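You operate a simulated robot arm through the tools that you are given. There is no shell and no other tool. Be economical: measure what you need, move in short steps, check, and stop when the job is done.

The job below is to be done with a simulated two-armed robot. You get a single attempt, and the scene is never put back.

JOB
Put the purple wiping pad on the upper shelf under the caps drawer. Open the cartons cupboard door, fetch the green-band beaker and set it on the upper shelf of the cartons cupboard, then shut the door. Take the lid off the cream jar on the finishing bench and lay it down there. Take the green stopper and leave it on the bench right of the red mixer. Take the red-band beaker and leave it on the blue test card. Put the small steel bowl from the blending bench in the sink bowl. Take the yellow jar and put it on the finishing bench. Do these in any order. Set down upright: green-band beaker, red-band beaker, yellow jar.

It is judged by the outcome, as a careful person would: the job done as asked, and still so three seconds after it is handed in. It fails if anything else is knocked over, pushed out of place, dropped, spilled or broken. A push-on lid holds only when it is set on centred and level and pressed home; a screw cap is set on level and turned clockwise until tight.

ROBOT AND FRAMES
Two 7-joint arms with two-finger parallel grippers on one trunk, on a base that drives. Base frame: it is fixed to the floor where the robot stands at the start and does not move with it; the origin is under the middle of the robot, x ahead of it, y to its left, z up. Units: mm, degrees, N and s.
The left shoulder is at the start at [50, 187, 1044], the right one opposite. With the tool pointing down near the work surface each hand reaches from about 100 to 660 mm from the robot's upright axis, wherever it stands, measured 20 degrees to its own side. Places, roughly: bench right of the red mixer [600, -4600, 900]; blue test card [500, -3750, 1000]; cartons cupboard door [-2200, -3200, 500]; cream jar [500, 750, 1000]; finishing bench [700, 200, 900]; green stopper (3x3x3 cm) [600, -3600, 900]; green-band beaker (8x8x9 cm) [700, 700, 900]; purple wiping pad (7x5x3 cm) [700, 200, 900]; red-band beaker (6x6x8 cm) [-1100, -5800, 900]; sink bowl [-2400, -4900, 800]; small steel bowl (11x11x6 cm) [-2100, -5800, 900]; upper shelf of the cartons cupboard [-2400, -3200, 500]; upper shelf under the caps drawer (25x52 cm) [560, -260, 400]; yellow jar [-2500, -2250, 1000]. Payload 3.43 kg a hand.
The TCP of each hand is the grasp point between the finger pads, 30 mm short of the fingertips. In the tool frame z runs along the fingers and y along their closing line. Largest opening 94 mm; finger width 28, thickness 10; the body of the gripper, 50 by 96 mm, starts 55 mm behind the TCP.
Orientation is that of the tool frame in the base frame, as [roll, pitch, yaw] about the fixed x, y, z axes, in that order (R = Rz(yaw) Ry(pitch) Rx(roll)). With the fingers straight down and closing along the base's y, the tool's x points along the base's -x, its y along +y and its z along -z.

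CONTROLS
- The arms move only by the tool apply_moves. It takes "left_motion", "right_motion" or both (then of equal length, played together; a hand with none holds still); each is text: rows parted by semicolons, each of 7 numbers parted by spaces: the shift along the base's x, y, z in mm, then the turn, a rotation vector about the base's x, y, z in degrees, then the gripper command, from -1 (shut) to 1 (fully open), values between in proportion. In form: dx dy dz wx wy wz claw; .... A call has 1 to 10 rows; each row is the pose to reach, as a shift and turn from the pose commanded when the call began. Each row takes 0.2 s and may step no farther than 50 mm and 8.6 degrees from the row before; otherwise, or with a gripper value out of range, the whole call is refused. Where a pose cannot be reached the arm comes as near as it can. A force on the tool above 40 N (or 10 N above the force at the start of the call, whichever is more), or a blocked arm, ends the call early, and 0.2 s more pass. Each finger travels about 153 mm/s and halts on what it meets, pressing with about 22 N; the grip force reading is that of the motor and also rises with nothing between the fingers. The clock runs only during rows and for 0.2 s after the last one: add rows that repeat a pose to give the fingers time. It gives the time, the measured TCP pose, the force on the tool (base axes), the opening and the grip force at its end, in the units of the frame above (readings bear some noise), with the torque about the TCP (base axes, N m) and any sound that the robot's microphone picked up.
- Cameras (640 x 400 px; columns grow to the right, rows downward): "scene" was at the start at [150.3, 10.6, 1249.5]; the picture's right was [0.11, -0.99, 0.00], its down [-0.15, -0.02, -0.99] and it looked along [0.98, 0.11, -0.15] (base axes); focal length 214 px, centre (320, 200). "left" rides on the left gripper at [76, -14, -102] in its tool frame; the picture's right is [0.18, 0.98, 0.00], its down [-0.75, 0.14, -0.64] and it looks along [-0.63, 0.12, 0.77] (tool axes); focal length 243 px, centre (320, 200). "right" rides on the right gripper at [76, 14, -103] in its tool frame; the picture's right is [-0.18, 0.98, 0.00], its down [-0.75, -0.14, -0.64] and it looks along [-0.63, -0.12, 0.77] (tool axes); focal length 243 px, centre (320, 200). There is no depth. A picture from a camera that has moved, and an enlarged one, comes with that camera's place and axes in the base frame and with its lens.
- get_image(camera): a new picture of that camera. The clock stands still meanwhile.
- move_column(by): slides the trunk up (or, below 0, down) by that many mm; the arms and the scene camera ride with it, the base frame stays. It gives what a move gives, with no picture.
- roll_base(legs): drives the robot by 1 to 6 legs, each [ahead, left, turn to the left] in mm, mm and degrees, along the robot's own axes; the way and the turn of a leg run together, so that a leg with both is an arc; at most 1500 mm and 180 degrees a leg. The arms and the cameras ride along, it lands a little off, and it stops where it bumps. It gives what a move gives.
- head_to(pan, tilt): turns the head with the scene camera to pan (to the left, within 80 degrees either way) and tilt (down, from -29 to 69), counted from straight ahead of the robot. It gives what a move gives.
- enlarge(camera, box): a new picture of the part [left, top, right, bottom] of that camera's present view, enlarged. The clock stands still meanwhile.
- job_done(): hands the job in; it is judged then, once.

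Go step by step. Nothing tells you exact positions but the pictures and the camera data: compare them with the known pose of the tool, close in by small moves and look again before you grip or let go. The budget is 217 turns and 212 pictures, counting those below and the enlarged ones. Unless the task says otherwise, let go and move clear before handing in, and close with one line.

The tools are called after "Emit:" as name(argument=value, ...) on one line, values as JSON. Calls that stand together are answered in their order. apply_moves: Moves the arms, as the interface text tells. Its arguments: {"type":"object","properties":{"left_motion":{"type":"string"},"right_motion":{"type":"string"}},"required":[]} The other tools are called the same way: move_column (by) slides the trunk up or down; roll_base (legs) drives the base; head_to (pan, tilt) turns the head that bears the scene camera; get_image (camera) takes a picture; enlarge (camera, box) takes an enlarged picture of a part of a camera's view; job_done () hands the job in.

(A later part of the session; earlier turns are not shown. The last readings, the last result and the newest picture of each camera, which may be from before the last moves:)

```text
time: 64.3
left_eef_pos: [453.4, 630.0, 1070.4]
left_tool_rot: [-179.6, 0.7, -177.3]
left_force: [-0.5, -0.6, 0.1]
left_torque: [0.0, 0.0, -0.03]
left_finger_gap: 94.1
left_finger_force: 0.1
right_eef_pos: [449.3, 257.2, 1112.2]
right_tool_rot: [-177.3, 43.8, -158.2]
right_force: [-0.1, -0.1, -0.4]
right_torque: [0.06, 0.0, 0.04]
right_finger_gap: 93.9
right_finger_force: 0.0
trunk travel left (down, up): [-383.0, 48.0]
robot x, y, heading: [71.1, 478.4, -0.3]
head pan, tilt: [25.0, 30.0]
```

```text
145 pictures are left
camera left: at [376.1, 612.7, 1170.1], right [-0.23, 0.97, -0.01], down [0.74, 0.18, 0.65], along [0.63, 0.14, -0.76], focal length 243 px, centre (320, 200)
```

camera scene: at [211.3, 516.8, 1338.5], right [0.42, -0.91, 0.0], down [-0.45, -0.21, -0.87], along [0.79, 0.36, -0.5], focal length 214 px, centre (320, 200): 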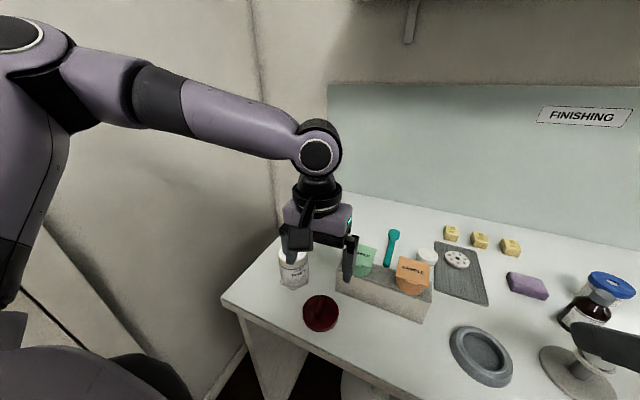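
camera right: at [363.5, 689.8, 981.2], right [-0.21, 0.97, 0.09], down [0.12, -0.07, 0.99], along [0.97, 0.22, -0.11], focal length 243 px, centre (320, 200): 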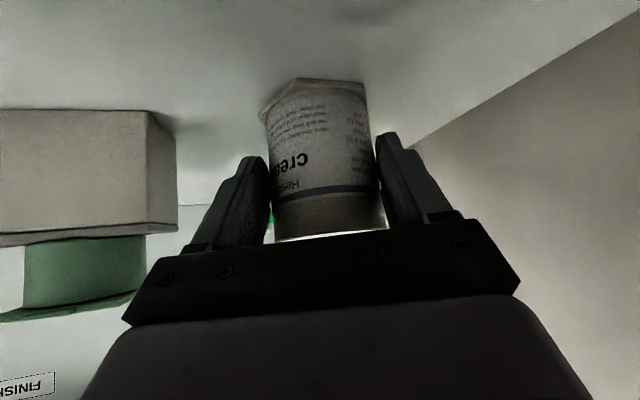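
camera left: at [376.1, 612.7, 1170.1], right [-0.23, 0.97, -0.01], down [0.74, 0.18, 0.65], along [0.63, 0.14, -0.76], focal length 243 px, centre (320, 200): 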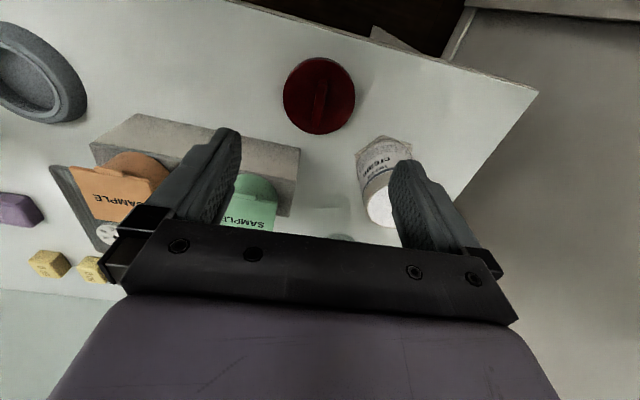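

Lid laid down, jar open and upright. Next the purple pad at about [717, 216]: I'll straighten the right hand, raise the left, drop the trunk and stand in front of it.

Emit:
apply_moves(right_motion="0 0 20 -0.9 7.3 -3.3 1;0 0 40 -1.9 14.6 -6.5 1;0 0 60 -2.8 21.8 -9.8 1;0 0 80 -3.8 29.1 -13.1 1;0 0 80 -4.7 36.4 -16.3 1;0 0 80 -5.7 43.7 -19.6 1", left_motion="-20 0 40 0 0 0 1;-40 0 80 0 0 0 1;-60 20 120 0 0 0 1;-60 40 150 0 0 0 1;-60 40 150 0 0 0 1;-60 40 150 0 0 0 1")

Emit:
roll_base(legs=[[60, -110, 0]])

Emit:
move_column(by=-100)

Emit:
head_to(pan=-10, tilt=35)

Emit:
get_image(camera="scene")

Emit:
get_image(camera="right")

```text
time: 65.7
left_eef_pos: [395.4, 669.9, 1220.4]
left_tool_rot: [-179.6, 0.7, -177.3]
left_force: [-0.2, -1.2, 0.1]
left_torque: [-0.01, -0.02, 0.01]
left_finger_gap: 94.1
left_finger_force: 0.1
right_eef_pos: [449.6, 256.7, 1191.9]
right_tool_rot: [-180.0, -0.1, -180.0]
right_force: [0.0, -0.4, 0.0]
right_torque: [-0.01, 0.02, 0.0]
right_finger_gap: 94.0
right_finger_force: 0.2
trunk travel left (down, up): [-383.0, 48.0]
robot x, y, heading: [69.4, 480.2, -0.2]
head pan, tilt: [25.0, 30.0]
```

```text
time: 67.3
left_eef_pos: [453.0, 561.9, 1218.8]
left_tool_rot: [-179.6, 0.6, -177.3]
left_force: [0.4, -0.4, -0.1]
left_torque: [-0.02, 0.02, -0.01]
left_finger_gap: 93.8
left_finger_force: 0.1
right_eef_pos: [508.3, 148.7, 1191.3]
right_tool_rot: [179.8, 0.0, -179.9]
right_force: [-0.1, 0.8, -0.2]
right_torque: [0.02, 0.0, -0.02]
right_finger_gap: 94.2
right_finger_force: 0.0
trunk travel left (down, up): [-383.0, 48.0]
robot x, y, heading: [127.7, 370.2, -0.3]
head pan, tilt: [25.0, 30.0]
```

```text
time: 68.6
left_eef_pos: [454.1, 561.1, 1118.9]
left_tool_rot: [-179.6, 0.7, -177.2]
left_force: [0.0, 0.8, -1.4]
left_torque: [0.02, -0.02, 0.02]
left_finger_gap: 94.1
left_finger_force: 0.0
right_eef_pos: [509.7, 149.1, 1091.8]
right_tool_rot: [-180.0, 0.1, 180.0]
right_force: [0.5, -0.1, -0.7]
right_torque: [-0.01, 0.03, -0.01]
right_finger_gap: 94.2
right_finger_force: 0.0
trunk travel left (down, up): [-283.0, 148.0]
robot x, y, heading: [130.5, 368.4, -0.2]
head pan, tilt: [25.0, 30.0]
```

```text
time: 69.7
left_eef_pos: [453.7, 562.3, 1119.9]
left_tool_rot: [-179.5, 0.6, -177.2]
left_force: [-0.4, 1.2, 0.5]
left_torque: [0.01, -0.01, 0.01]
left_finger_gap: 93.7
left_finger_force: 0.0
right_eef_pos: [508.2, 149.4, 1092.0]
right_tool_rot: [179.9, 0.0, 179.9]
right_force: [0.0, -0.4, 0.6]
right_torque: [0.01, 0.01, -0.01]
right_finger_gap: 94.0
right_finger_force: 0.0
trunk travel left (down, up): [-283.0, 148.0]
robot x, y, heading: [124.8, 371.2, -0.3]
head pan, tilt: [-10.0, 35.0]
```

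```text
144 pictures are left
camera scene: at [275.0, 355.6, 1230.7], right [-0.18, -0.98, 0.0], down [-0.56, 0.1, -0.82], along [0.81, -0.14, -0.57], focal length 214 px, centre (320, 200)
```

scene: 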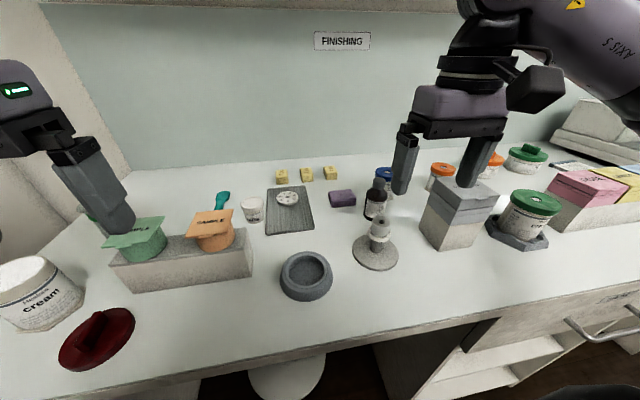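

```text
143 pictures are left
camera right: at [432.2, 163.6, 1194.1], right [0.18, 0.98, 0.0], down [0.75, -0.14, 0.64], along [0.63, -0.12, -0.77], focal length 243 px, centre (320, 200)
```

right: 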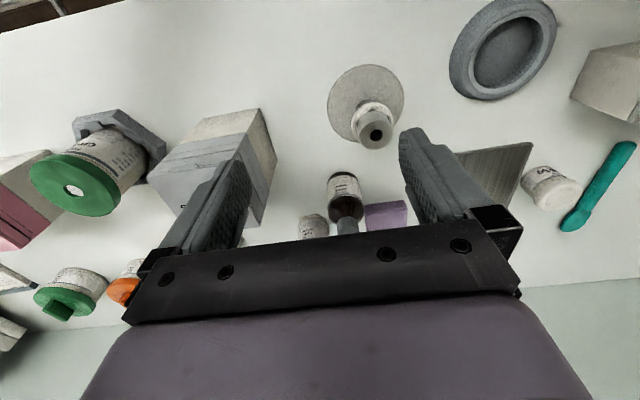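

Pad at ≈[715, 217], with a brown bottle just beside it on the right; I'll grip it along x with the hand turned so its camera is on the left. Rotating and approaching above.

Emit:
apply_moves(right_motion="10 7 0 0 0 -8.5 1;25 14 0 0 0 -17 1;40 21 0 0 0 -25.5 1;55 28 0 0 0 -34 1;70 35 0 0 0 -42.5 1;90 42 0 0 0 -51 1;110 50 0 0 0 -59.5 1;130 56 0 0 0 -68 1;150 62 0 0 0 -76.5 1;170 67 0 0 0 -85 1")

Emit:
get_image(camera="right")

Emit:
get_image(camera="scene")

```text
time: 71.8
left_eef_pos: [453.7, 562.0, 1119.1]
left_tool_rot: [-179.5, 0.5, -177.3]
left_force: [0.0, 0.0, 0.2]
left_torque: [0.01, -0.01, -0.01]
left_finger_gap: 94.0
left_finger_force: 0.0
right_eef_pos: [678.7, 216.4, 1092.9]
right_tool_rot: [-180.0, 0.1, 94.8]
right_force: [0.8, 0.1, 0.3]
right_torque: [-0.01, 0.0, -0.02]
right_finger_gap: 94.0
right_finger_force: 0.2
trunk travel left (down, up): [-283.0, 148.0]
robot x, y, heading: [130.3, 371.8, -0.2]
head pan, tilt: [-10.0, 35.0]
```

```text
142 pictures are left
camera right: at [686.1, 294.1, 1195.1], right [0.99, -0.1, 0.0], down [-0.08, -0.76, 0.64], along [-0.06, -0.64, -0.77], focal length 243 px, centre (320, 200)
```

right: 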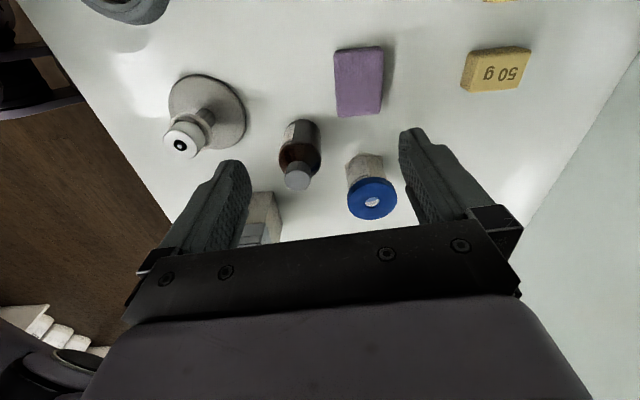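

```text
141 pictures are left
camera scene: at [275.1, 355.8, 1230.7], right [-0.18, -0.98, 0.0], down [-0.56, 0.1, -0.82], along [0.81, -0.15, -0.57], focal length 214 px, centre (320, 200)
```

scene: 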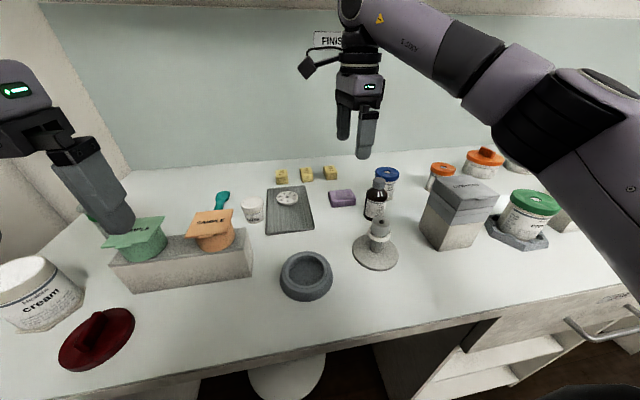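

Pad centre ≈[720, 221]. Moving over it and down.

Emit:
apply_moves(right_motion="20 2 -20 0 0 0 1;41 5 -50 0 0 0 1;41 5 -95 0 0 0 0.6;41 5 -125 0 0 0 0.6;41 5 -125 0 0 0 0.6")

Emit:
get_image(camera="right")

```text
time: 73.0
left_eef_pos: [452.0, 562.9, 1120.1]
left_tool_rot: [-179.5, 0.6, -177.1]
left_force: [0.2, 0.1, 0.4]
left_torque: [0.02, -0.01, 0.0]
left_finger_gap: 93.9
left_finger_force: 0.1
right_eef_pos: [718.9, 222.0, 969.3]
right_tool_rot: [179.8, 0.0, 95.0]
right_force: [0.6, 0.2, -0.5]
right_torque: [-0.02, 0.0, -0.04]
right_finger_gap: 75.2
right_finger_force: 0.1
trunk travel left (down, up): [-283.0, 148.0]
robot x, y, heading: [128.3, 371.6, -0.1]
head pan, tilt: [-10.0, 35.0]
```

```text
140 pictures are left
camera right: at [726.2, 299.3, 1069.8], right [1.0, -0.1, 0.0], down [-0.08, -0.76, 0.64], along [-0.06, -0.64, -0.77], focal length 243 px, centre (320, 200)
```

right: 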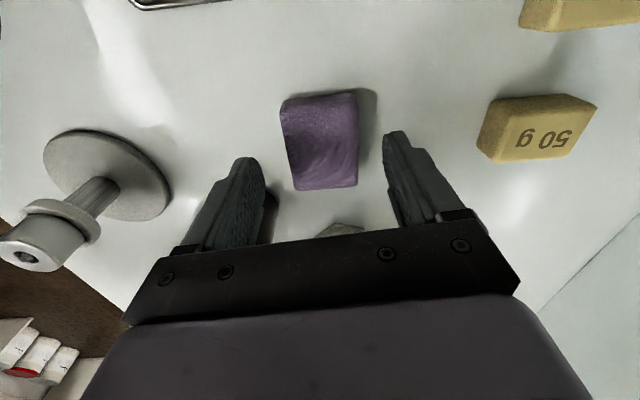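

Well centred. Descend, grip and lift.

Emit:
apply_moves(right_motion="0 2 -20 0 0 0 0.6;0 2 -34 0 0 0 0.6;0 2 -34 0 0 0 0;0 2 -34 0 0 0 -1;0 2 -34 0 0 0 -1;0 2 10 0 0 0 -1;0 2 55 0 0 0 -1;0 2 100 0 0 0 -1;-30 2 120 0 0 0 -1;-60 2 120 0 0 0 -1")

Emit:
get_image(camera="right")

```text
time: 75.2
left_eef_pos: [452.8, 561.5, 1119.9]
left_tool_rot: [-179.6, 0.6, -177.2]
left_force: [-0.4, 0.7, 0.3]
left_torque: [-0.01, 0.0, -0.02]
left_finger_gap: 93.9
left_finger_force: 0.0
right_eef_pos: [656.8, 221.5, 1086.3]
right_tool_rot: [179.9, -0.1, 95.0]
right_force: [0.5, -0.3, 0.5]
right_torque: [-0.01, -0.02, -0.03]
right_finger_gap: 48.8
right_finger_force: 22.1
trunk travel left (down, up): [-283.0, 148.0]
robot x, y, heading: [131.1, 372.7, -0.2]
head pan, tilt: [-10.0, 35.0]
```

```text
139 pictures are left
camera right: at [665.1, 299.3, 1188.6], right [1.0, -0.1, 0.0], down [-0.08, -0.76, 0.64], along [-0.06, -0.64, -0.77], focal length 243 px, centre (320, 200)
```

right: 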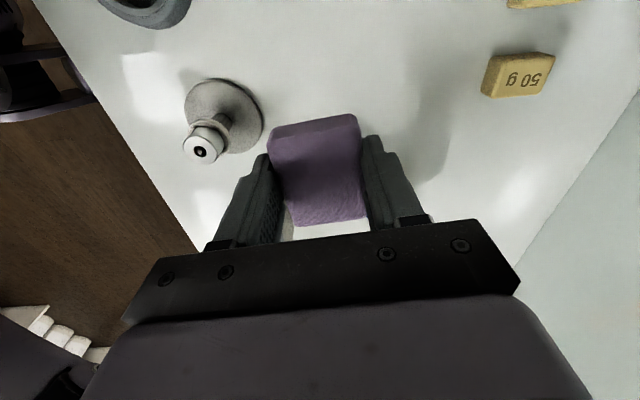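

Pad held. I'll back away from the bench and move to the caps-drawer section to look at the shelves below.

Emit:
roll_base(legs=[[-380, 0, 0], [0, -520, 0]])

Emit:
head_to(pan=-15, tilt=50)

Emit:
get_image(camera="scene")

```text
time: 82.3
left_eef_pos: [71.3, 43.3, 1120.1]
left_tool_rot: [-179.5, 0.6, -177.2]
left_force: [-0.4, 0.1, 0.3]
left_torque: [-0.01, 0.0, 0.0]
left_finger_gap: 94.0
left_finger_force: 0.0
right_eef_pos: [277.3, -295.1, 1086.4]
right_tool_rot: [-180.0, 0.0, 95.2]
right_force: [0.6, 0.2, 0.3]
right_torque: [0.0, 0.01, -0.02]
right_finger_gap: 48.7
right_finger_force: 22.1
trunk travel left (down, up): [-283.0, 148.0]
robot x, y, heading: [-248.4, -148.7, -0.1]
head pan, tilt: [-10.0, 35.0]
```

```text
time: 83.1
left_eef_pos: [71.2, 42.4, 1119.3]
left_tool_rot: [-179.5, 0.6, -177.1]
left_force: [0.2, 0.1, 0.6]
left_torque: [-0.01, 0.02, 0.01]
left_finger_gap: 94.0
left_finger_force: 0.0
right_eef_pos: [277.3, -295.6, 1086.4]
right_tool_rot: [-180.0, 0.0, 95.2]
right_force: [0.4, 0.7, 0.3]
right_torque: [0.02, 0.0, 0.01]
right_finger_gap: 48.7
right_finger_force: 21.9
trunk travel left (down, up): [-283.0, 148.0]
robot x, y, heading: [-252.4, -147.7, 0.0]
head pan, tilt: [-15.0, 50.0]
```

```text
138 pictures are left
camera scene: at [-118.6, -167.8, 1209.0], right [-0.26, -0.97, 0.0], down [-0.74, 0.2, -0.64], along [0.62, -0.17, -0.77], focal length 214 px, centre (320, 200)
```

scene: 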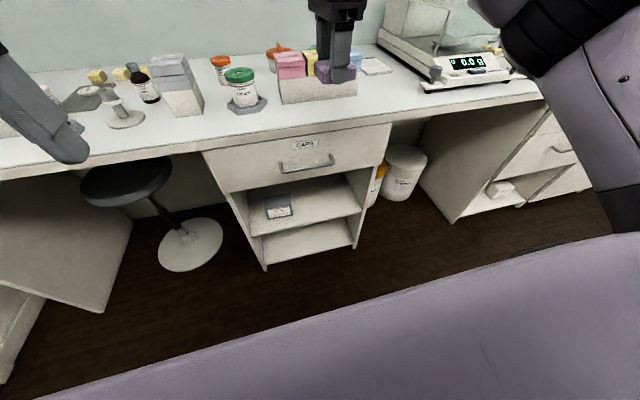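

The shelf under the caps drawer is clear on its right part (shelf z≈400, front edge x≈418, y −526…−9; a small grey box stands at its left). I'll turn the hand back and tilt it forward ~48°, then lower the trunk.

Emit:
apply_moves(right_motion="0 0 0 0 0 8.5 -1;0 0 0 0 0 17 -1;0 0 0 0 0 25.5 -1;0 0 0 0 0 34 -1;0 0 0 0 0 42.5 -1;0 0 0 0 0 51 -1;0 0 0 0 0 59.5 -1;0 0 0 0 0 68 -1;0 0 0 0 0 76.5 -1;0 0 0 0 0 85 -1")

Emit:
apply_moves(right_motion="0 0 0 0 -8 0 -1;0 0 0 0 -16 0 -1;0 0 0 0 -24 0 -1;0 0 0 0 -32 0 -1;0 0 0 0 -40 0 -1;0 0 0 0 -48 0 -1;0 0 0 0 -48 0 -1")

Emit:
move_column(by=-270)

Emit:
get_image(camera="right")

Emit:
get_image(camera="scene")

```text
time: 85.3
left_eef_pos: [72.1, 44.1, 1118.8]
left_tool_rot: [-179.6, 0.7, -177.2]
left_force: [-0.3, 0.2, 0.0]
left_torque: [-0.02, 0.02, 0.0]
left_finger_gap: 93.8
left_finger_force: 0.1
right_eef_pos: [276.9, -294.5, 1086.3]
right_tool_rot: [-180.0, 0.0, -179.6]
right_force: [-0.1, 0.2, -0.4]
right_torque: [0.0, -0.01, 0.02]
right_finger_gap: 48.6
right_finger_force: 21.9
trunk travel left (down, up): [-283.0, 148.0]
robot x, y, heading: [-249.8, -146.4, -0.2]
head pan, tilt: [-15.0, 50.0]
```

```text
time: 86.9
left_eef_pos: [72.1, 44.1, 1119.6]
left_tool_rot: [-179.5, 0.6, -177.1]
left_force: [-0.4, 0.1, 0.0]
left_torque: [-0.06, -0.01, 0.02]
left_finger_gap: 93.9
left_finger_force: 0.1
right_eef_pos: [277.2, -294.3, 1086.8]
right_tool_rot: [-179.7, 48.1, -179.8]
right_force: [0.0, 0.3, -0.3]
right_torque: [-0.04, -0.01, 0.02]
right_finger_gap: 48.6
right_finger_force: 21.9
trunk travel left (down, up): [-283.0, 148.0]
robot x, y, heading: [-246.4, -148.4, -0.2]
head pan, tilt: [-15.0, 50.0]
```

```text
time: 89.7
left_eef_pos: [71.3, 45.2, 847.5]
left_tool_rot: [-179.5, 0.6, -177.1]
left_force: [-0.2, 0.3, 0.0]
left_torque: [0.0, 0.02, -0.01]
left_finger_gap: 93.7
left_finger_force: 0.0
right_eef_pos: [277.1, -295.3, 816.8]
right_tool_rot: [-179.8, 47.9, -179.8]
right_force: [0.1, -0.3, 0.2]
right_torque: [-0.02, 0.01, -0.05]
right_finger_gap: 48.8
right_finger_force: 21.5
trunk travel left (down, up): [-13.0, 418.0]
robot x, y, heading: [-251.5, -150.8, -0.1]
head pan, tilt: [-15.0, 50.0]
```

```text
137 pictures are left
camera right: at [150.1, -280.9, 827.7], right [0.12, 0.98, 0.13], down [0.03, -0.14, 0.99], along [0.99, -0.12, -0.04], focal length 243 px, centre (320, 200)
```

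right: 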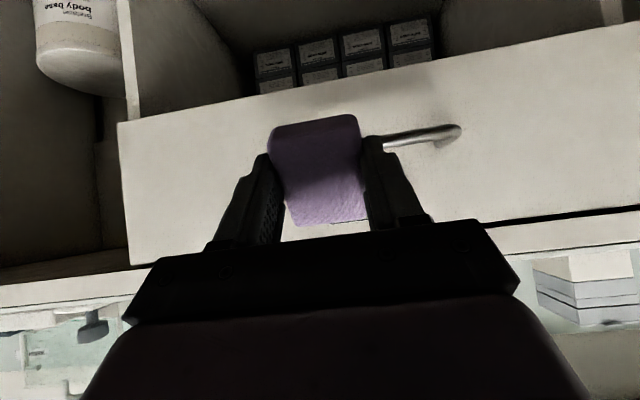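

```text
136 pictures are left
camera scene: at [-118.6, -167.8, 939.0], right [-0.26, -0.97, 0.0], down [-0.74, 0.2, -0.64], along [0.62, -0.17, -0.77], focal length 214 px, centre (320, 200)
```

scene: 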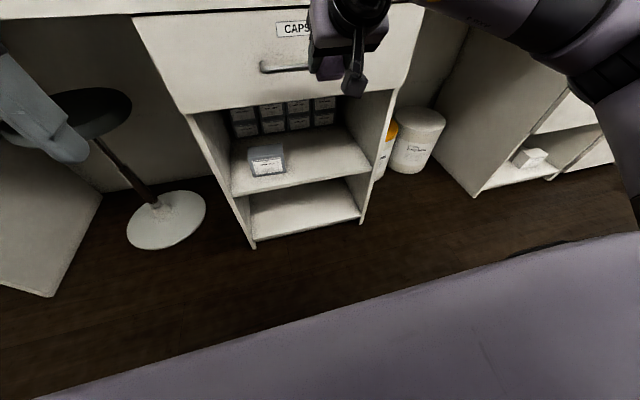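

Opening is tall enough (≈400–680). I'll lower the hand in front of the cabinet, then drive forward.

Emit:
apply_moves(right_motion="0 -5 -45 0 0 0 -1;0 -10 -90 0 0 0 -1;0 -15 -135 0 0 0 -1;0 -20 -180 0 0 0 -1;0 -25 -225 0 0 0 -1;0 -30 -270 0 0 0 -1;0 -35 -310 0 0 0 -1;0 -35 -340 0 0 0 -1;0 -35 -340 0 0 0 -1")

Emit:
get_image(camera="scene")

Emit:
get_image(camera="right")

```text
time: 91.7
left_eef_pos: [71.5, 42.7, 850.3]
left_tool_rot: [-179.5, 0.6, -177.1]
left_force: [-0.6, -0.7, 0.1]
left_torque: [0.01, 0.0, 0.0]
left_finger_gap: 94.2
left_finger_force: 0.1
right_eef_pos: [276.3, -330.3, 476.1]
right_tool_rot: [-179.9, 48.0, -179.7]
right_force: [-0.2, -0.1, 0.5]
right_torque: [0.01, 0.0, -0.01]
right_finger_gap: 48.6
right_finger_force: 22.6
trunk travel left (down, up): [-13.0, 418.0]
robot x, y, heading: [-250.1, -145.1, -0.0]
head pan, tilt: [-15.0, 50.0]
```

```text
135 pictures are left
camera scene: at [-118.6, -167.8, 939.0], right [-0.26, -0.97, 0.0], down [-0.74, 0.2, -0.64], along [0.62, -0.17, -0.77], focal length 214 px, centre (320, 200)
```

scene: 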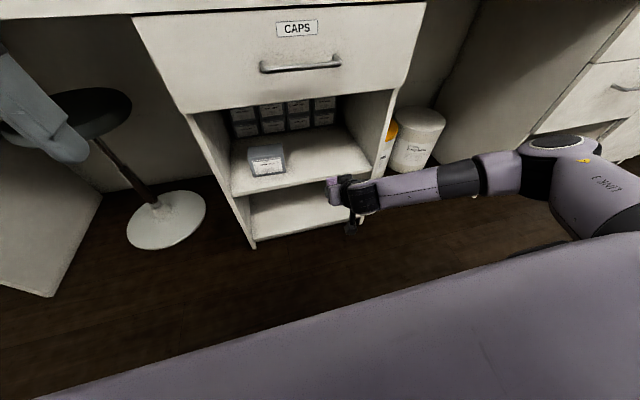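

```text
134 pictures are left
camera right: at [150.4, -316.2, 488.1], right [0.12, 0.98, 0.13], down [0.03, -0.14, 0.99], along [0.99, -0.12, -0.04], focal length 243 px, centre (320, 200)
```

right: 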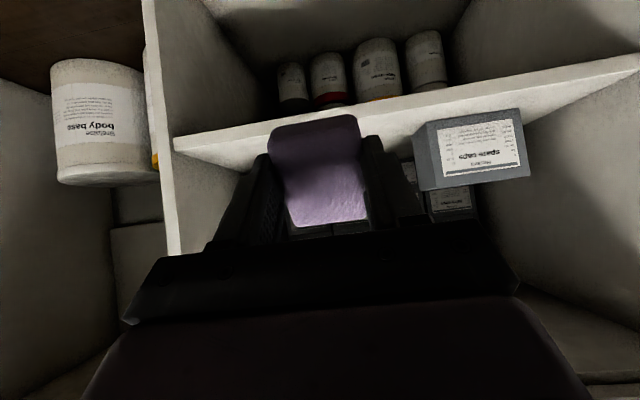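

Emit:
roll_base(legs=[[130, 0, 0]])

Emit:
get_image(camera="scene")

Emit:
get_image(camera="right")

```text
time: 92.9
left_eef_pos: [203.7, 44.3, 850.3]
left_tool_rot: [-179.4, 0.5, -177.1]
left_force: [-0.1, -0.3, 0.6]
left_torque: [0.02, 0.03, 0.01]
left_finger_gap: 94.0
left_finger_force: 0.1
right_eef_pos: [408.3, -330.1, 478.3]
right_tool_rot: [-179.8, 48.0, -179.7]
right_force: [0.3, 0.7, -0.5]
right_torque: [0.01, -0.02, 0.03]
right_finger_gap: 48.6
right_finger_force: 21.8
trunk travel left (down, up): [-13.0, 418.0]
robot x, y, heading: [-118.6, -149.1, 0.0]
head pan, tilt: [-15.0, 50.0]
```

```text
133 pictures are left
camera scene: at [12.3, -167.9, 939.0], right [-0.26, -0.97, 0.0], down [-0.74, 0.2, -0.64], along [0.62, -0.17, -0.77], focal length 214 px, centre (320, 200)
```

scene: 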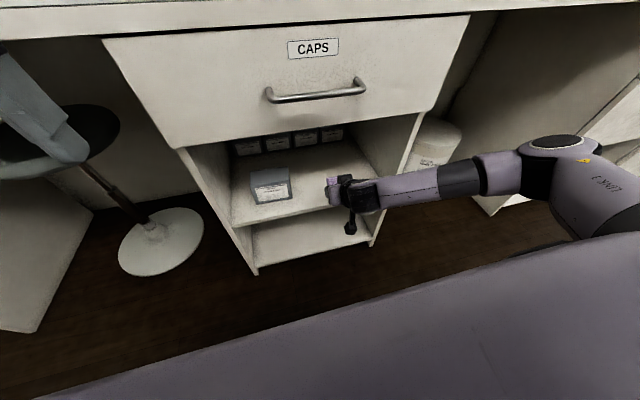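

```text
132 pictures are left
camera right: at [281.3, -316.2, 488.6], right [0.12, 0.98, 0.13], down [0.03, -0.14, 0.99], along [0.99, -0.12, -0.04], focal length 243 px, centre (320, 200)
```

right: 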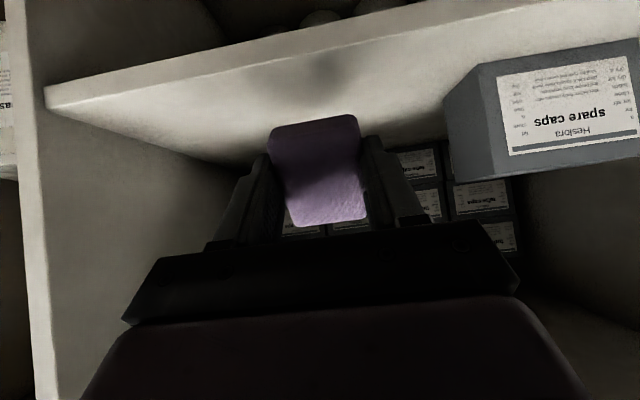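

Hand is lined up over the shelf's free right part. Moving in 75 mm and lowering gently.

Emit:
apply_moves(right_motion="25 0 0 0 0 0 -1;50 0 0 0 0 0 -1;75 0 0 0 0 0 -1;80 0 -8 0 0 0 -1;80 0 -14 0 0 0 -1;80 0 -14 0 0 0 -1")

Emit:
get_image(camera="right")

Emit:
enlarge(camera="scene", box=[220, 130, 420, 255])

```text
time: 94.3
left_eef_pos: [203.2, 44.0, 849.5]
left_tool_rot: [-179.5, 0.6, -177.1]
left_force: [0.5, -0.2, 0.6]
left_torque: [-0.02, 0.0, -0.03]
left_finger_gap: 94.1
left_finger_force: 0.1
right_eef_pos: [488.2, -331.1, 463.6]
right_tool_rot: [-179.8, 48.0, -179.7]
right_force: [0.4, 0.0, 0.4]
right_torque: [0.01, 0.01, 0.0]
right_finger_gap: 48.6
right_finger_force: 21.4
trunk travel left (down, up): [-13.0, 418.0]
robot x, y, heading: [-117.7, -145.7, 0.0]
head pan, tilt: [-15.0, 50.0]
```

```text
131 pictures are left
camera right: at [362.0, -316.9, 474.7], right [0.12, 0.98, 0.13], down [0.03, -0.14, 0.99], along [0.99, -0.12, -0.04], focal length 243 px, centre (320, 200)
```

right: 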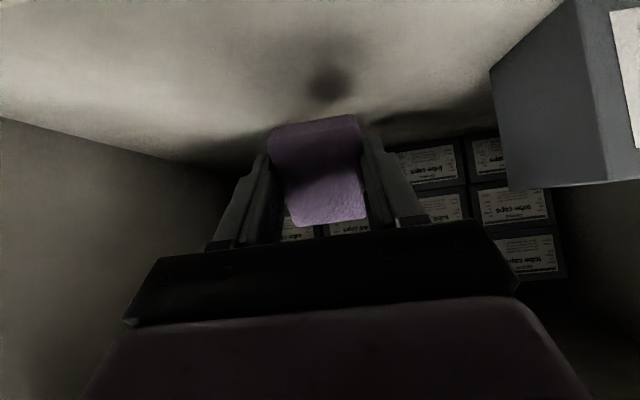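

```text
3.20 times, centred on (320, 192) of scene
camera zoom: at [12.4, -167.9, 939.0], right [-0.26, -0.97, 0.0], down [-0.74, 0.2, -0.64], along [0.62, -0.17, -0.77], focal length 686 px, centre (320, 224)
```

zoom: 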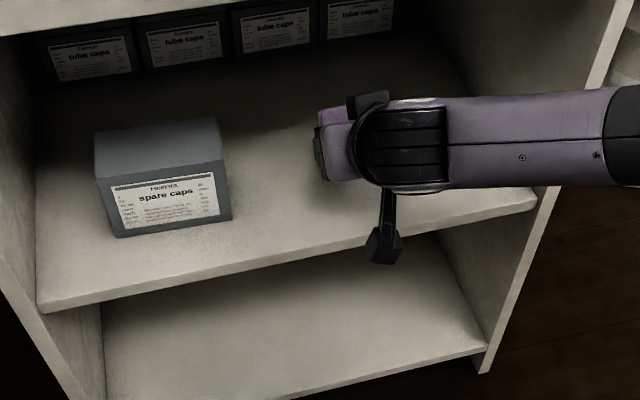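

Emit:
apply_moves(right_motion="0 0 -4 0 0 0 -1;0 0 -8 0 0 0 -1;0 0 -12 0 0 0 -1;0 0 -14 0 0 0 -1")

Emit:
get_image(camera="right")

```text
time: 95.3
left_eef_pos: [202.7, 43.8, 849.0]
left_tool_rot: [-179.4, 0.5, -177.1]
left_force: [0.1, -0.9, -0.5]
left_torque: [0.02, -0.02, -0.04]
left_finger_gap: 94.0
left_finger_force: 0.1
right_eef_pos: [488.4, -329.8, 449.0]
right_tool_rot: [-179.8, 48.0, -179.7]
right_force: [-0.1, 0.4, 0.2]
right_torque: [0.01, 0.03, -0.01]
right_finger_gap: 48.7
right_finger_force: 22.5
trunk travel left (down, up): [-13.0, 418.0]
robot x, y, heading: [-120.6, -148.6, -0.2]
head pan, tilt: [-15.0, 50.0]
```

```text
129 pictures are left
camera right: at [361.2, -316.3, 460.3], right [0.12, 0.98, 0.13], down [0.03, -0.14, 0.99], along [0.99, -0.11, -0.04], focal length 243 px, centre (320, 200)
```

right: 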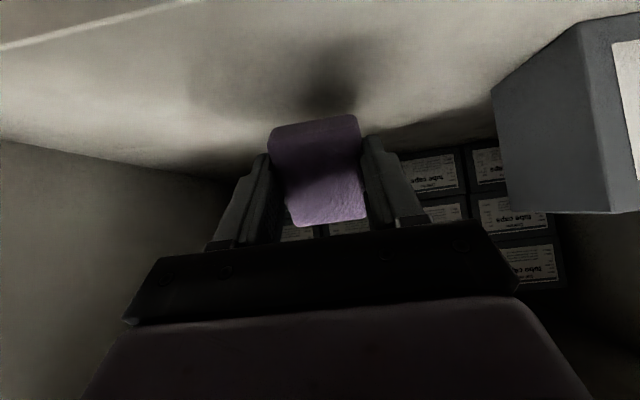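

Emit:
apply_moves(right_motion="0 0 -5 0 0 0 -1;0 0 -10 0 0 0 -1;0 0 -15 0 0 0 -1;0 0 -20 0 0 0 -1")

Emit:
get_image(camera="right")

```text
time: 96.3
left_eef_pos: [200.8, 44.5, 850.3]
left_tool_rot: [-179.5, 0.8, -177.1]
left_force: [-0.6, 0.6, -0.2]
left_torque: [0.05, 0.01, -0.01]
left_finger_gap: 93.8
left_finger_force: 0.0
right_eef_pos: [489.0, -330.8, 431.0]
right_tool_rot: [-179.8, 48.1, -179.7]
right_force: [-1.9, -1.1, 5.6]
right_torque: [-0.02, 0.05, -0.02]
right_finger_gap: 49.2
right_finger_force: 21.9
trunk travel left (down, up): [-13.0, 418.0]
robot x, y, heading: [-118.6, -147.6, -0.1]
head pan, tilt: [-15.0, 50.0]
```

```text
128 pictures are left
camera right: at [362.3, -316.5, 442.0], right [0.12, 0.98, 0.14], down [0.03, -0.14, 0.99], along [0.99, -0.12, -0.04], focal length 243 px, centre (320, 200)
```

right: 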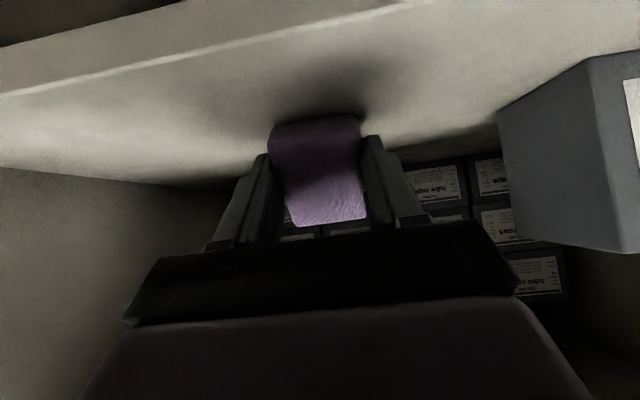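

Contact with the shelf. Opening and withdrawing.

Emit:
apply_moves(right_motion="0 0 0 0 0 0 -0.2;0 0 0 0 0 0 0.3;0 0 0 0 0 0 0.8;-10 0 12 0 0 0 1;-35 0 25 0 0 0 1;-75 0 35 0 0 0 1;-110 0 35 0 0 0 1")

Emit:
get_image(camera="right")

```text
time: 97.9
left_eef_pos: [201.7, 43.6, 849.1]
left_tool_rot: [-179.6, 0.6, -177.1]
left_force: [0.5, -0.8, -0.1]
left_torque: [0.11, 0.01, 0.01]
left_finger_gap: 94.1
left_finger_force: 0.0
right_eef_pos: [378.0, -330.0, 465.1]
right_tool_rot: [-179.9, 48.1, -179.8]
right_force: [1.3, -0.3, -0.9]
right_torque: [0.01, -0.01, 0.01]
right_finger_gap: 94.3
right_finger_force: 0.0
trunk travel left (down, up): [-13.0, 418.0]
robot x, y, heading: [-119.5, -147.1, -0.0]
head pan, tilt: [-15.0, 50.0]
```

```text
127 pictures are left
camera right: at [250.9, -316.3, 477.0], right [0.12, 0.98, 0.14], down [0.03, -0.14, 0.99], along [0.99, -0.12, -0.04], focal length 243 px, centre (320, 200)
```

right: 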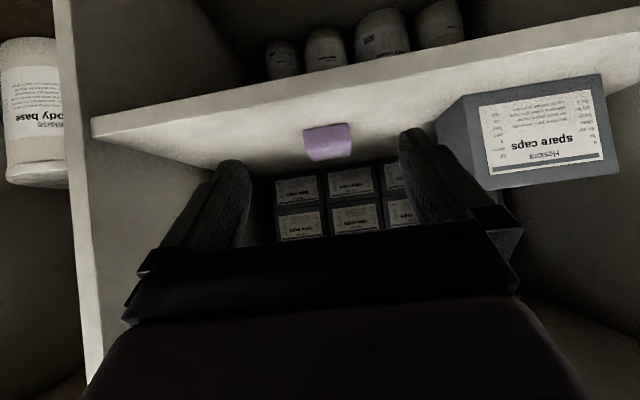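

The pad lies on the shelf. Now I back off, raise the trunk and go for the green-band beaker.

Emit:
roll_base(legs=[[-200, 0, 0]])

Emit:
apply_moves(right_motion="0 0 45 0 8 0 1;0 0 90 0 16 0 1;0 0 135 0 24 0 1;0 0 180 0 32 0 1;0 0 225 0 40 0 1;0 0 270 0 48 0 1;0 0 315 0 48 0 1;0 0 350 0 48 0 1")

Emit:
move_column(by=270)

Emit:
roll_base(legs=[[0, 720, 0], [370, 0, 0]])

Emit:
head_to(pan=15, tilt=35)

Emit:
get_image(camera="scene")

Emit:
get_image(camera="left")

```text
time: 99.5
left_eef_pos: [4.4, 44.4, 849.7]
left_tool_rot: [-179.6, 0.5, -177.1]
left_force: [-0.3, 0.7, 0.5]
left_torque: [0.01, -0.02, 0.0]
left_finger_gap: 93.9
left_finger_force: 0.1
right_eef_pos: [178.8, -330.8, 464.6]
right_tool_rot: [-179.7, 47.9, -179.7]
right_force: [0.1, -0.6, -0.8]
right_torque: [-0.01, 0.01, 0.01]
right_finger_gap: 94.0
right_finger_force: 0.0
trunk travel left (down, up): [-13.0, 418.0]
robot x, y, heading: [-319.0, -149.9, 0.1]
head pan, tilt: [-15.0, 50.0]
```

```text
time: 101.3
left_eef_pos: [5.1, 42.6, 848.5]
left_tool_rot: [-179.5, 0.6, -177.1]
left_force: [0.6, -0.3, -1.2]
left_torque: [0.0, -0.02, -0.01]
left_finger_gap: 93.9
left_finger_force: 0.0
right_eef_pos: [181.3, -332.4, 815.2]
right_tool_rot: [-179.8, -0.1, -179.8]
right_force: [-0.5, -0.2, 0.1]
right_torque: [-0.04, -0.01, 0.01]
right_finger_gap: 93.8
right_finger_force: 0.1
trunk travel left (down, up): [-13.0, 418.0]
robot x, y, heading: [-319.5, -143.2, -0.1]
head pan, tilt: [-15.0, 50.0]
```

```text
time: 104.1
left_eef_pos: [5.0, 43.8, 1119.5]
left_tool_rot: [-179.5, 0.5, -177.1]
left_force: [0.4, 0.1, 1.3]
left_torque: [-0.02, 0.0, 0.0]
left_finger_gap: 93.9
left_finger_force: 0.1
right_eef_pos: [181.6, -333.0, 1085.4]
right_tool_rot: [-179.8, -0.1, -179.8]
right_force: [0.4, -0.3, -0.1]
right_torque: [-0.01, -0.01, 0.02]
right_finger_gap: 94.1
right_finger_force: 0.1
trunk travel left (down, up): [-283.0, 148.0]
robot x, y, heading: [-317.3, -151.5, -0.1]
head pan, tilt: [-15.0, 50.0]
```

```text
time: 112.8
left_eef_pos: [368.3, 770.9, 1119.5]
left_tool_rot: [-179.5, 0.5, -176.6]
left_force: [-0.7, -0.4, 0.1]
left_torque: [-0.01, 0.0, 0.03]
left_finger_gap: 94.0
left_finger_force: 0.1
right_eef_pos: [546.6, 396.8, 1084.6]
right_tool_rot: [-179.8, -0.1, -179.3]
right_force: [-0.4, 0.4, -0.1]
right_torque: [0.03, -0.01, 0.02]
right_finger_gap: 94.2
right_finger_force: 0.0
trunk travel left (down, up): [-283.0, 148.0]
robot x, y, heading: [44.9, 576.3, 0.3]
head pan, tilt: [-15.0, 50.0]
```

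```text
time: 113.7
left_eef_pos: [367.2, 771.5, 1118.5]
left_tool_rot: [-179.5, 0.7, -176.7]
left_force: [0.5, 0.2, -0.1]
left_torque: [0.0, -0.03, 0.0]
left_finger_gap: 94.1
left_finger_force: 0.1
right_eef_pos: [546.8, 396.4, 1083.8]
right_tool_rot: [-179.9, 0.0, -179.3]
right_force: [-0.6, 1.0, 0.5]
right_torque: [-0.01, -0.01, 0.0]
right_finger_gap: 94.0
right_finger_force: 0.1
trunk travel left (down, up): [-283.0, 148.0]
robot x, y, heading: [44.7, 574.6, 0.1]
head pan, tilt: [15.0, 35.0]
```

```text
126 pictures are left
camera scene: at [189.7, 600.7, 1230.7], right [0.26, -0.96, 0.0], down [-0.55, -0.15, -0.82], along [0.79, 0.22, -0.57], focal length 214 px, centre (320, 200)
```

scene: 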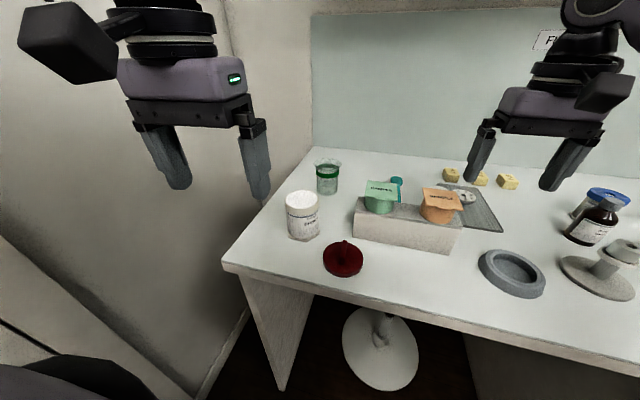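

```text
125 pictures are left
camera left: at [290.7, 752.4, 1219.5], right [-0.24, 0.97, -0.01], down [0.74, 0.19, 0.65], along [0.63, 0.15, -0.76], focal length 243 px, centre (320, 200)
```

left: 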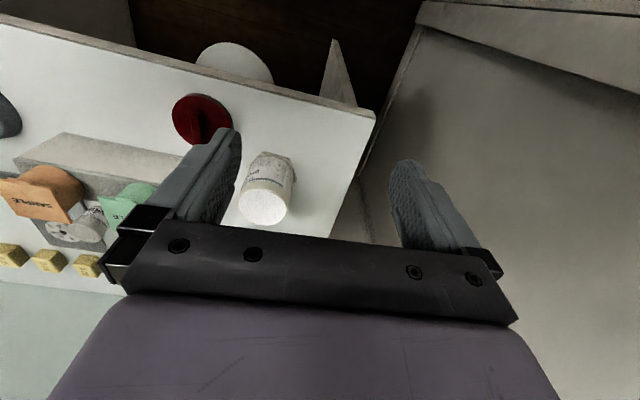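

Beaker ≈ [685, 710]. The jar stands in front of it, so I'll come from the left at 40° with the hand tilted 50°. Rotating the left hand first at height.

Emit:
apply_moves(left_motion="0 5 5 -2.2 -6 -4.7 1;0 10 10 -4.4 -12 -9.4 1;0 15 15 -6.5 -18 -14 1;0 20 20 -8.7 -24 -18.7 1;0 25 20 -10.9 -30 -23.4 1;0 30 20 -13.1 -36 -28 1;0 35 20 -15.2 -42 -32.7 1;0 40 20 -17.4 -47.9 -37.4 1;0 40 20 -17.4 -47.9 -37.4 1")

Emit:
get_image(camera="left")

Emit:
get_image(camera="scene")

```text
time: 115.9
left_eef_pos: [367.1, 783.9, 1143.4]
left_tool_rot: [179.9, 48.7, 141.7]
left_force: [-0.2, -0.5, 0.2]
left_torque: [0.0, 0.01, -0.02]
left_finger_gap: 94.0
left_finger_force: 0.0
right_eef_pos: [546.9, 373.0, 1079.0]
right_tool_rot: [178.7, 0.0, -179.6]
right_force: [-0.7, 0.2, -0.2]
right_torque: [0.0, 0.0, -0.02]
right_finger_gap: 94.1
right_finger_force: 0.1
trunk travel left (down, up): [-283.0, 148.0]
robot x, y, heading: [45.9, 571.1, 0.3]
head pan, tilt: [15.0, 35.0]
stopped in row 9 (left hand): the arm was blocked; the commanded pose is now the measured one
```

```text
124 pictures are left
camera left: at [258.0, 850.5, 1152.9], right [0.51, 0.85, -0.14], down [0.1, 0.1, 0.99], along [0.85, -0.52, -0.03], focal length 243 px, centre (320, 200)
```

left: 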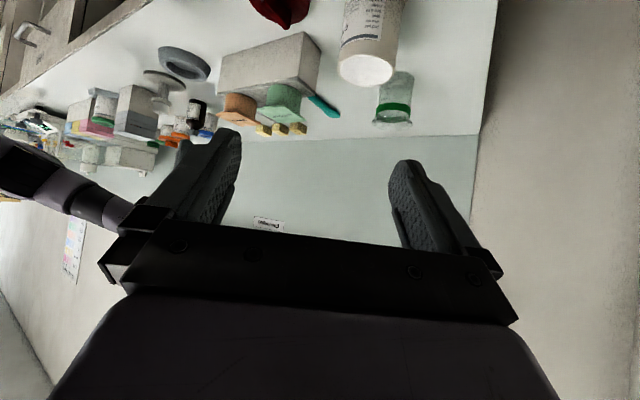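

```text
123 pictures are left
camera scene: at [189.6, 573.6, 1230.1], right [0.26, -0.96, -0.02], down [-0.55, -0.13, -0.82], along [0.79, 0.23, -0.57], focal length 214 px, centre (320, 200)
```

scene: 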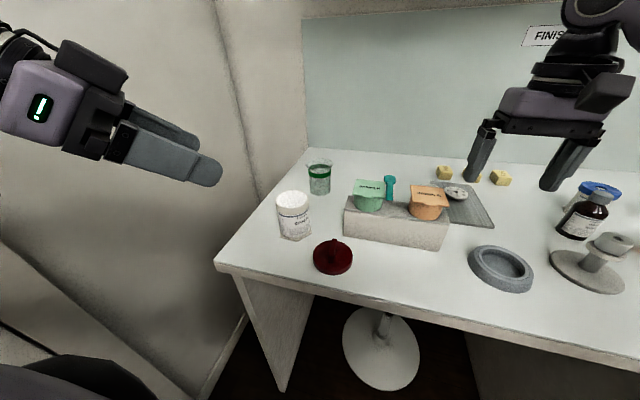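

The left arm's elbow seems to press against the side wall, so I'll roll the base right to relieve it.

Emit:
roll_base(legs=[[0, -130, 0]])

Emit:
head_to(pan=35, tilt=25)

Emit:
get_image(camera="scene")

```text
time: 117.7
left_eef_pos: [368.7, 678.1, 1138.8]
left_tool_rot: [-177.4, 49.8, 143.9]
left_force: [-0.8, 0.0, -0.2]
left_torque: [-0.03, 0.01, -0.01]
left_finger_gap: 94.0
left_finger_force: 0.1
right_eef_pos: [548.8, 264.1, 1085.2]
right_tool_rot: [-179.9, -0.1, -179.3]
right_force: [0.0, -0.2, 0.4]
right_torque: [0.03, 0.0, 0.02]
right_finger_gap: 94.1
right_finger_force: 0.2
trunk travel left (down, up): [-283.0, 148.0]
robot x, y, heading: [49.4, 443.1, 0.4]
head pan, tilt: [15.0, 35.0]
```

```text
time: 118.6
left_eef_pos: [368.8, 678.6, 1139.2]
left_tool_rot: [-177.4, 49.9, 143.9]
left_force: [0.3, -0.5, -0.3]
left_torque: [0.02, 0.0, 0.02]
left_finger_gap: 93.8
left_finger_force: 0.1
right_eef_pos: [548.1, 264.3, 1085.0]
right_tool_rot: [-180.0, 0.1, -179.3]
right_force: [-0.2, 0.0, -0.4]
right_torque: [0.01, 0.0, -0.03]
right_finger_gap: 94.0
right_finger_force: 0.0
trunk travel left (down, up): [-283.0, 148.0]
robot x, y, heading: [47.5, 442.8, 0.4]
head pan, tilt: [35.0, 25.0]
```

```text
122 pictures are left
camera scene: at [180.9, 498.7, 1246.5], right [0.58, -0.82, 0.0], down [-0.35, -0.24, -0.91], along [0.74, 0.52, -0.42], focal length 214 px, centre (320, 200)
```

scene: 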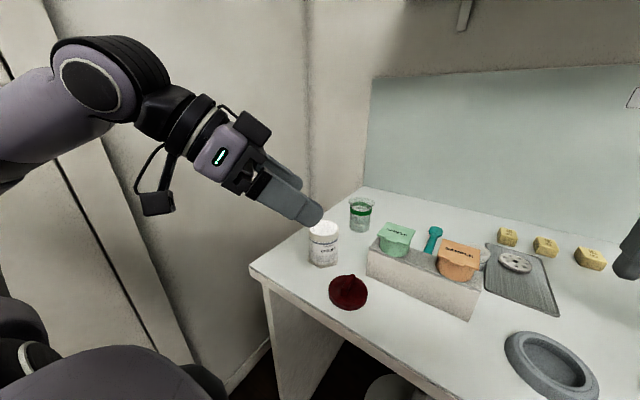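

Arm free again. With a 30° yaw the hand body clears the jar; I'll drive forward and bring the left hand above the beaker from there.

Emit:
roll_base(legs=[[95, 10, 0]])

Emit:
apply_moves(left_motion="30 5 0 0 0 3 1;65 10 0 0 0 6 1;100 16 0 0 0 6 1;135 23 -10 0 0 6 1;170 30 -30 0 0 6 1;200 37 -60 0 0 6 1;200 37 -60 0 0 6 1")

Emit:
get_image(camera="left")

Emit:
get_image(camera="scene")

```text
time: 119.7
left_eef_pos: [463.4, 688.4, 1139.8]
left_tool_rot: [-177.3, 50.0, 143.9]
left_force: [-0.1, 0.5, -0.5]
left_torque: [0.01, 0.0, -0.01]
left_finger_gap: 94.0
left_finger_force: 0.1
right_eef_pos: [644.4, 275.4, 1085.2]
right_tool_rot: [-179.9, -0.1, -179.4]
right_force: [0.0, 0.8, -0.3]
right_torque: [-0.01, 0.01, 0.02]
right_finger_gap: 93.8
right_finger_force: 0.2
trunk travel left (down, up): [-283.0, 148.0]
robot x, y, heading: [142.6, 452.0, 0.2]
head pan, tilt: [35.0, 25.0]
```

```text
time: 121.3
left_eef_pos: [665.4, 726.1, 1079.7]
left_tool_rot: [-177.4, 49.9, 149.8]
left_force: [0.2, 0.1, 0.2]
left_torque: [0.0, 0.03, 0.0]
left_finger_gap: 94.1
left_finger_force: 0.2
right_eef_pos: [643.7, 274.5, 1084.6]
right_tool_rot: [-179.9, 0.0, -179.3]
right_force: [0.3, 0.7, 0.7]
right_torque: [0.01, 0.01, -0.02]
right_finger_gap: 94.0
right_finger_force: 0.1
trunk travel left (down, up): [-283.0, 148.0]
robot x, y, heading: [142.1, 456.0, 0.3]
head pan, tilt: [35.0, 25.0]
```

```text
121 pictures are left
camera left: at [549.3, 781.6, 1085.5], right [0.42, 0.89, -0.17], down [0.08, 0.15, 0.99], along [0.9, -0.43, -0.01], focal length 243 px, centre (320, 200)
```

left: 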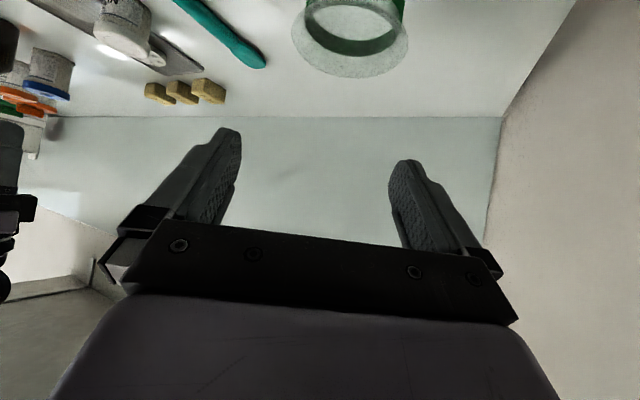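

```text
120 pictures are left
camera scene: at [276.4, 509.2, 1246.5], right [0.58, -0.82, 0.0], down [-0.34, -0.24, -0.91], along [0.74, 0.52, -0.42], focal length 214 px, centre (320, 200)
```

scene: 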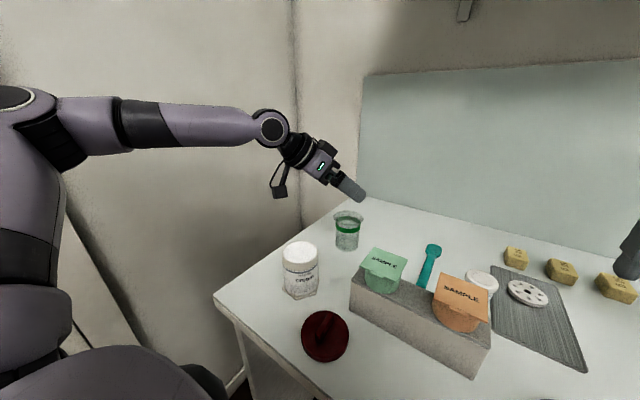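

Good pose above the beaker. I'll descend partway and check the alignment.

Emit:
apply_moves(left_motion="5 -3 -30 0 0 0 1;11 -6 -60 0 0 0 1;11 -6 -90 0 0 0 1;11 -6 -90 0 0 0 1")

Emit:
get_image(camera="left")

Emit:
enlarge(camera="scene", box=[240, 130, 440, 310])

```text
time: 122.3
left_eef_pos: [675.3, 718.8, 989.4]
left_tool_rot: [-177.4, 49.9, 149.9]
left_force: [-0.5, -0.1, 0.3]
left_torque: [0.02, 0.01, -0.03]
left_finger_gap: 94.1
left_finger_force: 0.0
right_eef_pos: [643.5, 275.1, 1086.0]
right_tool_rot: [-179.8, 0.0, -179.3]
right_force: [-0.2, -0.1, -0.1]
right_torque: [0.02, 0.0, 0.0]
right_finger_gap: 93.9
right_finger_force: 0.1
trunk travel left (down, up): [-283.0, 148.0]
robot x, y, heading: [143.3, 454.5, 0.4]
head pan, tilt: [35.0, 25.0]
```

```text
119 pictures are left
camera left: at [559.3, 773.7, 995.8], right [0.42, 0.89, -0.17], down [0.09, 0.15, 0.99], along [0.9, -0.43, -0.01], focal length 243 px, centre (320, 200)
```

left: 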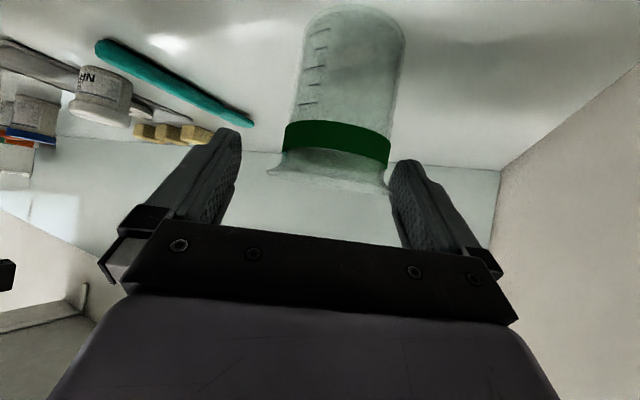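

```text
2.22 times, centred on (340, 220) of scene
camera zoom: at [276.5, 509.3, 1246.5], right [0.58, -0.82, 0.0], down [-0.34, -0.24, -0.91], along [0.74, 0.52, -0.42], focal length 477 px, centre (276, 156)
```

zoom: 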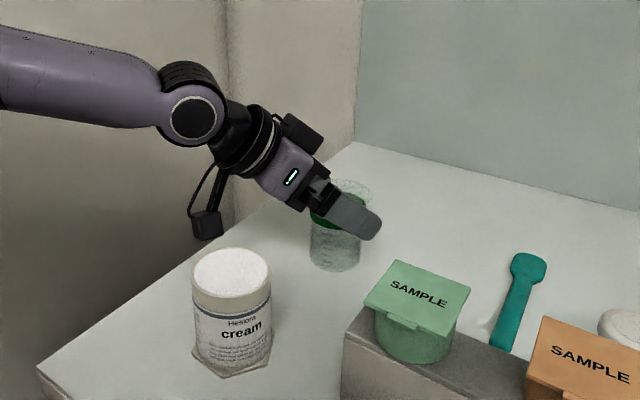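

Beaker ≈ [695, 712]. Final descent and gentle grip on its body.

Emit:
apply_moves(left_motion="8 -2 -15 0 0 0 1;15 -3.5 -30 0 0 0 1;15 -3.5 -46 0 0 0 1;15 -3.5 -46 0 0 0 1;15 -3.5 -46 0 0 0 0.6;15 -3.5 -46 0 0 0 0.2;15 -3.5 -46 0 0 0 -0.2;15 -3.5 -46 0 0 0 -1;15 -3.5 -46 0 0 0 -1")

Emit:
get_image(camera="left")

```text
time: 124.3
left_eef_pos: [689.8, 716.2, 942.1]
left_tool_rot: [-177.4, 49.9, 149.7]
left_force: [1.1, 0.8, 3.9]
left_torque: [0.17, -0.06, 0.0]
left_finger_gap: 63.1
left_finger_force: 22.4
right_eef_pos: [643.7, 274.5, 1084.9]
right_tool_rot: [-180.0, 0.0, -179.2]
right_force: [-0.7, 0.2, 0.9]
right_torque: [0.03, -0.01, 0.01]
right_finger_gap: 94.0
right_finger_force: 0.1
trunk travel left (down, up): [-283.0, 148.0]
robot x, y, heading: [145.0, 454.6, 0.4]
head pan, tilt: [35.0, 25.0]
```

```text
117 pictures are left
camera left: at [574.0, 771.0, 950.2], right [0.42, 0.89, -0.17], down [0.09, 0.15, 0.99], along [0.9, -0.43, -0.01], focal length 243 px, centre (320, 200)
```

left: 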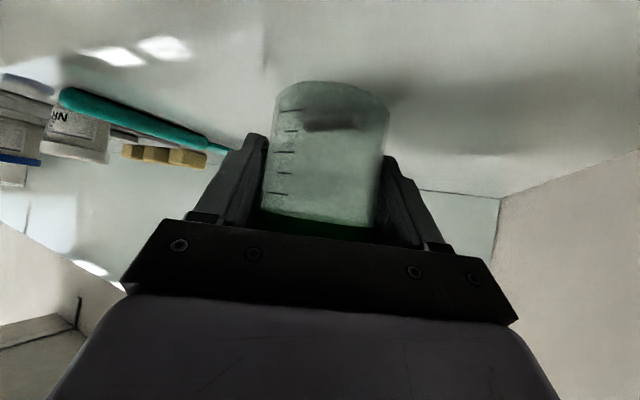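

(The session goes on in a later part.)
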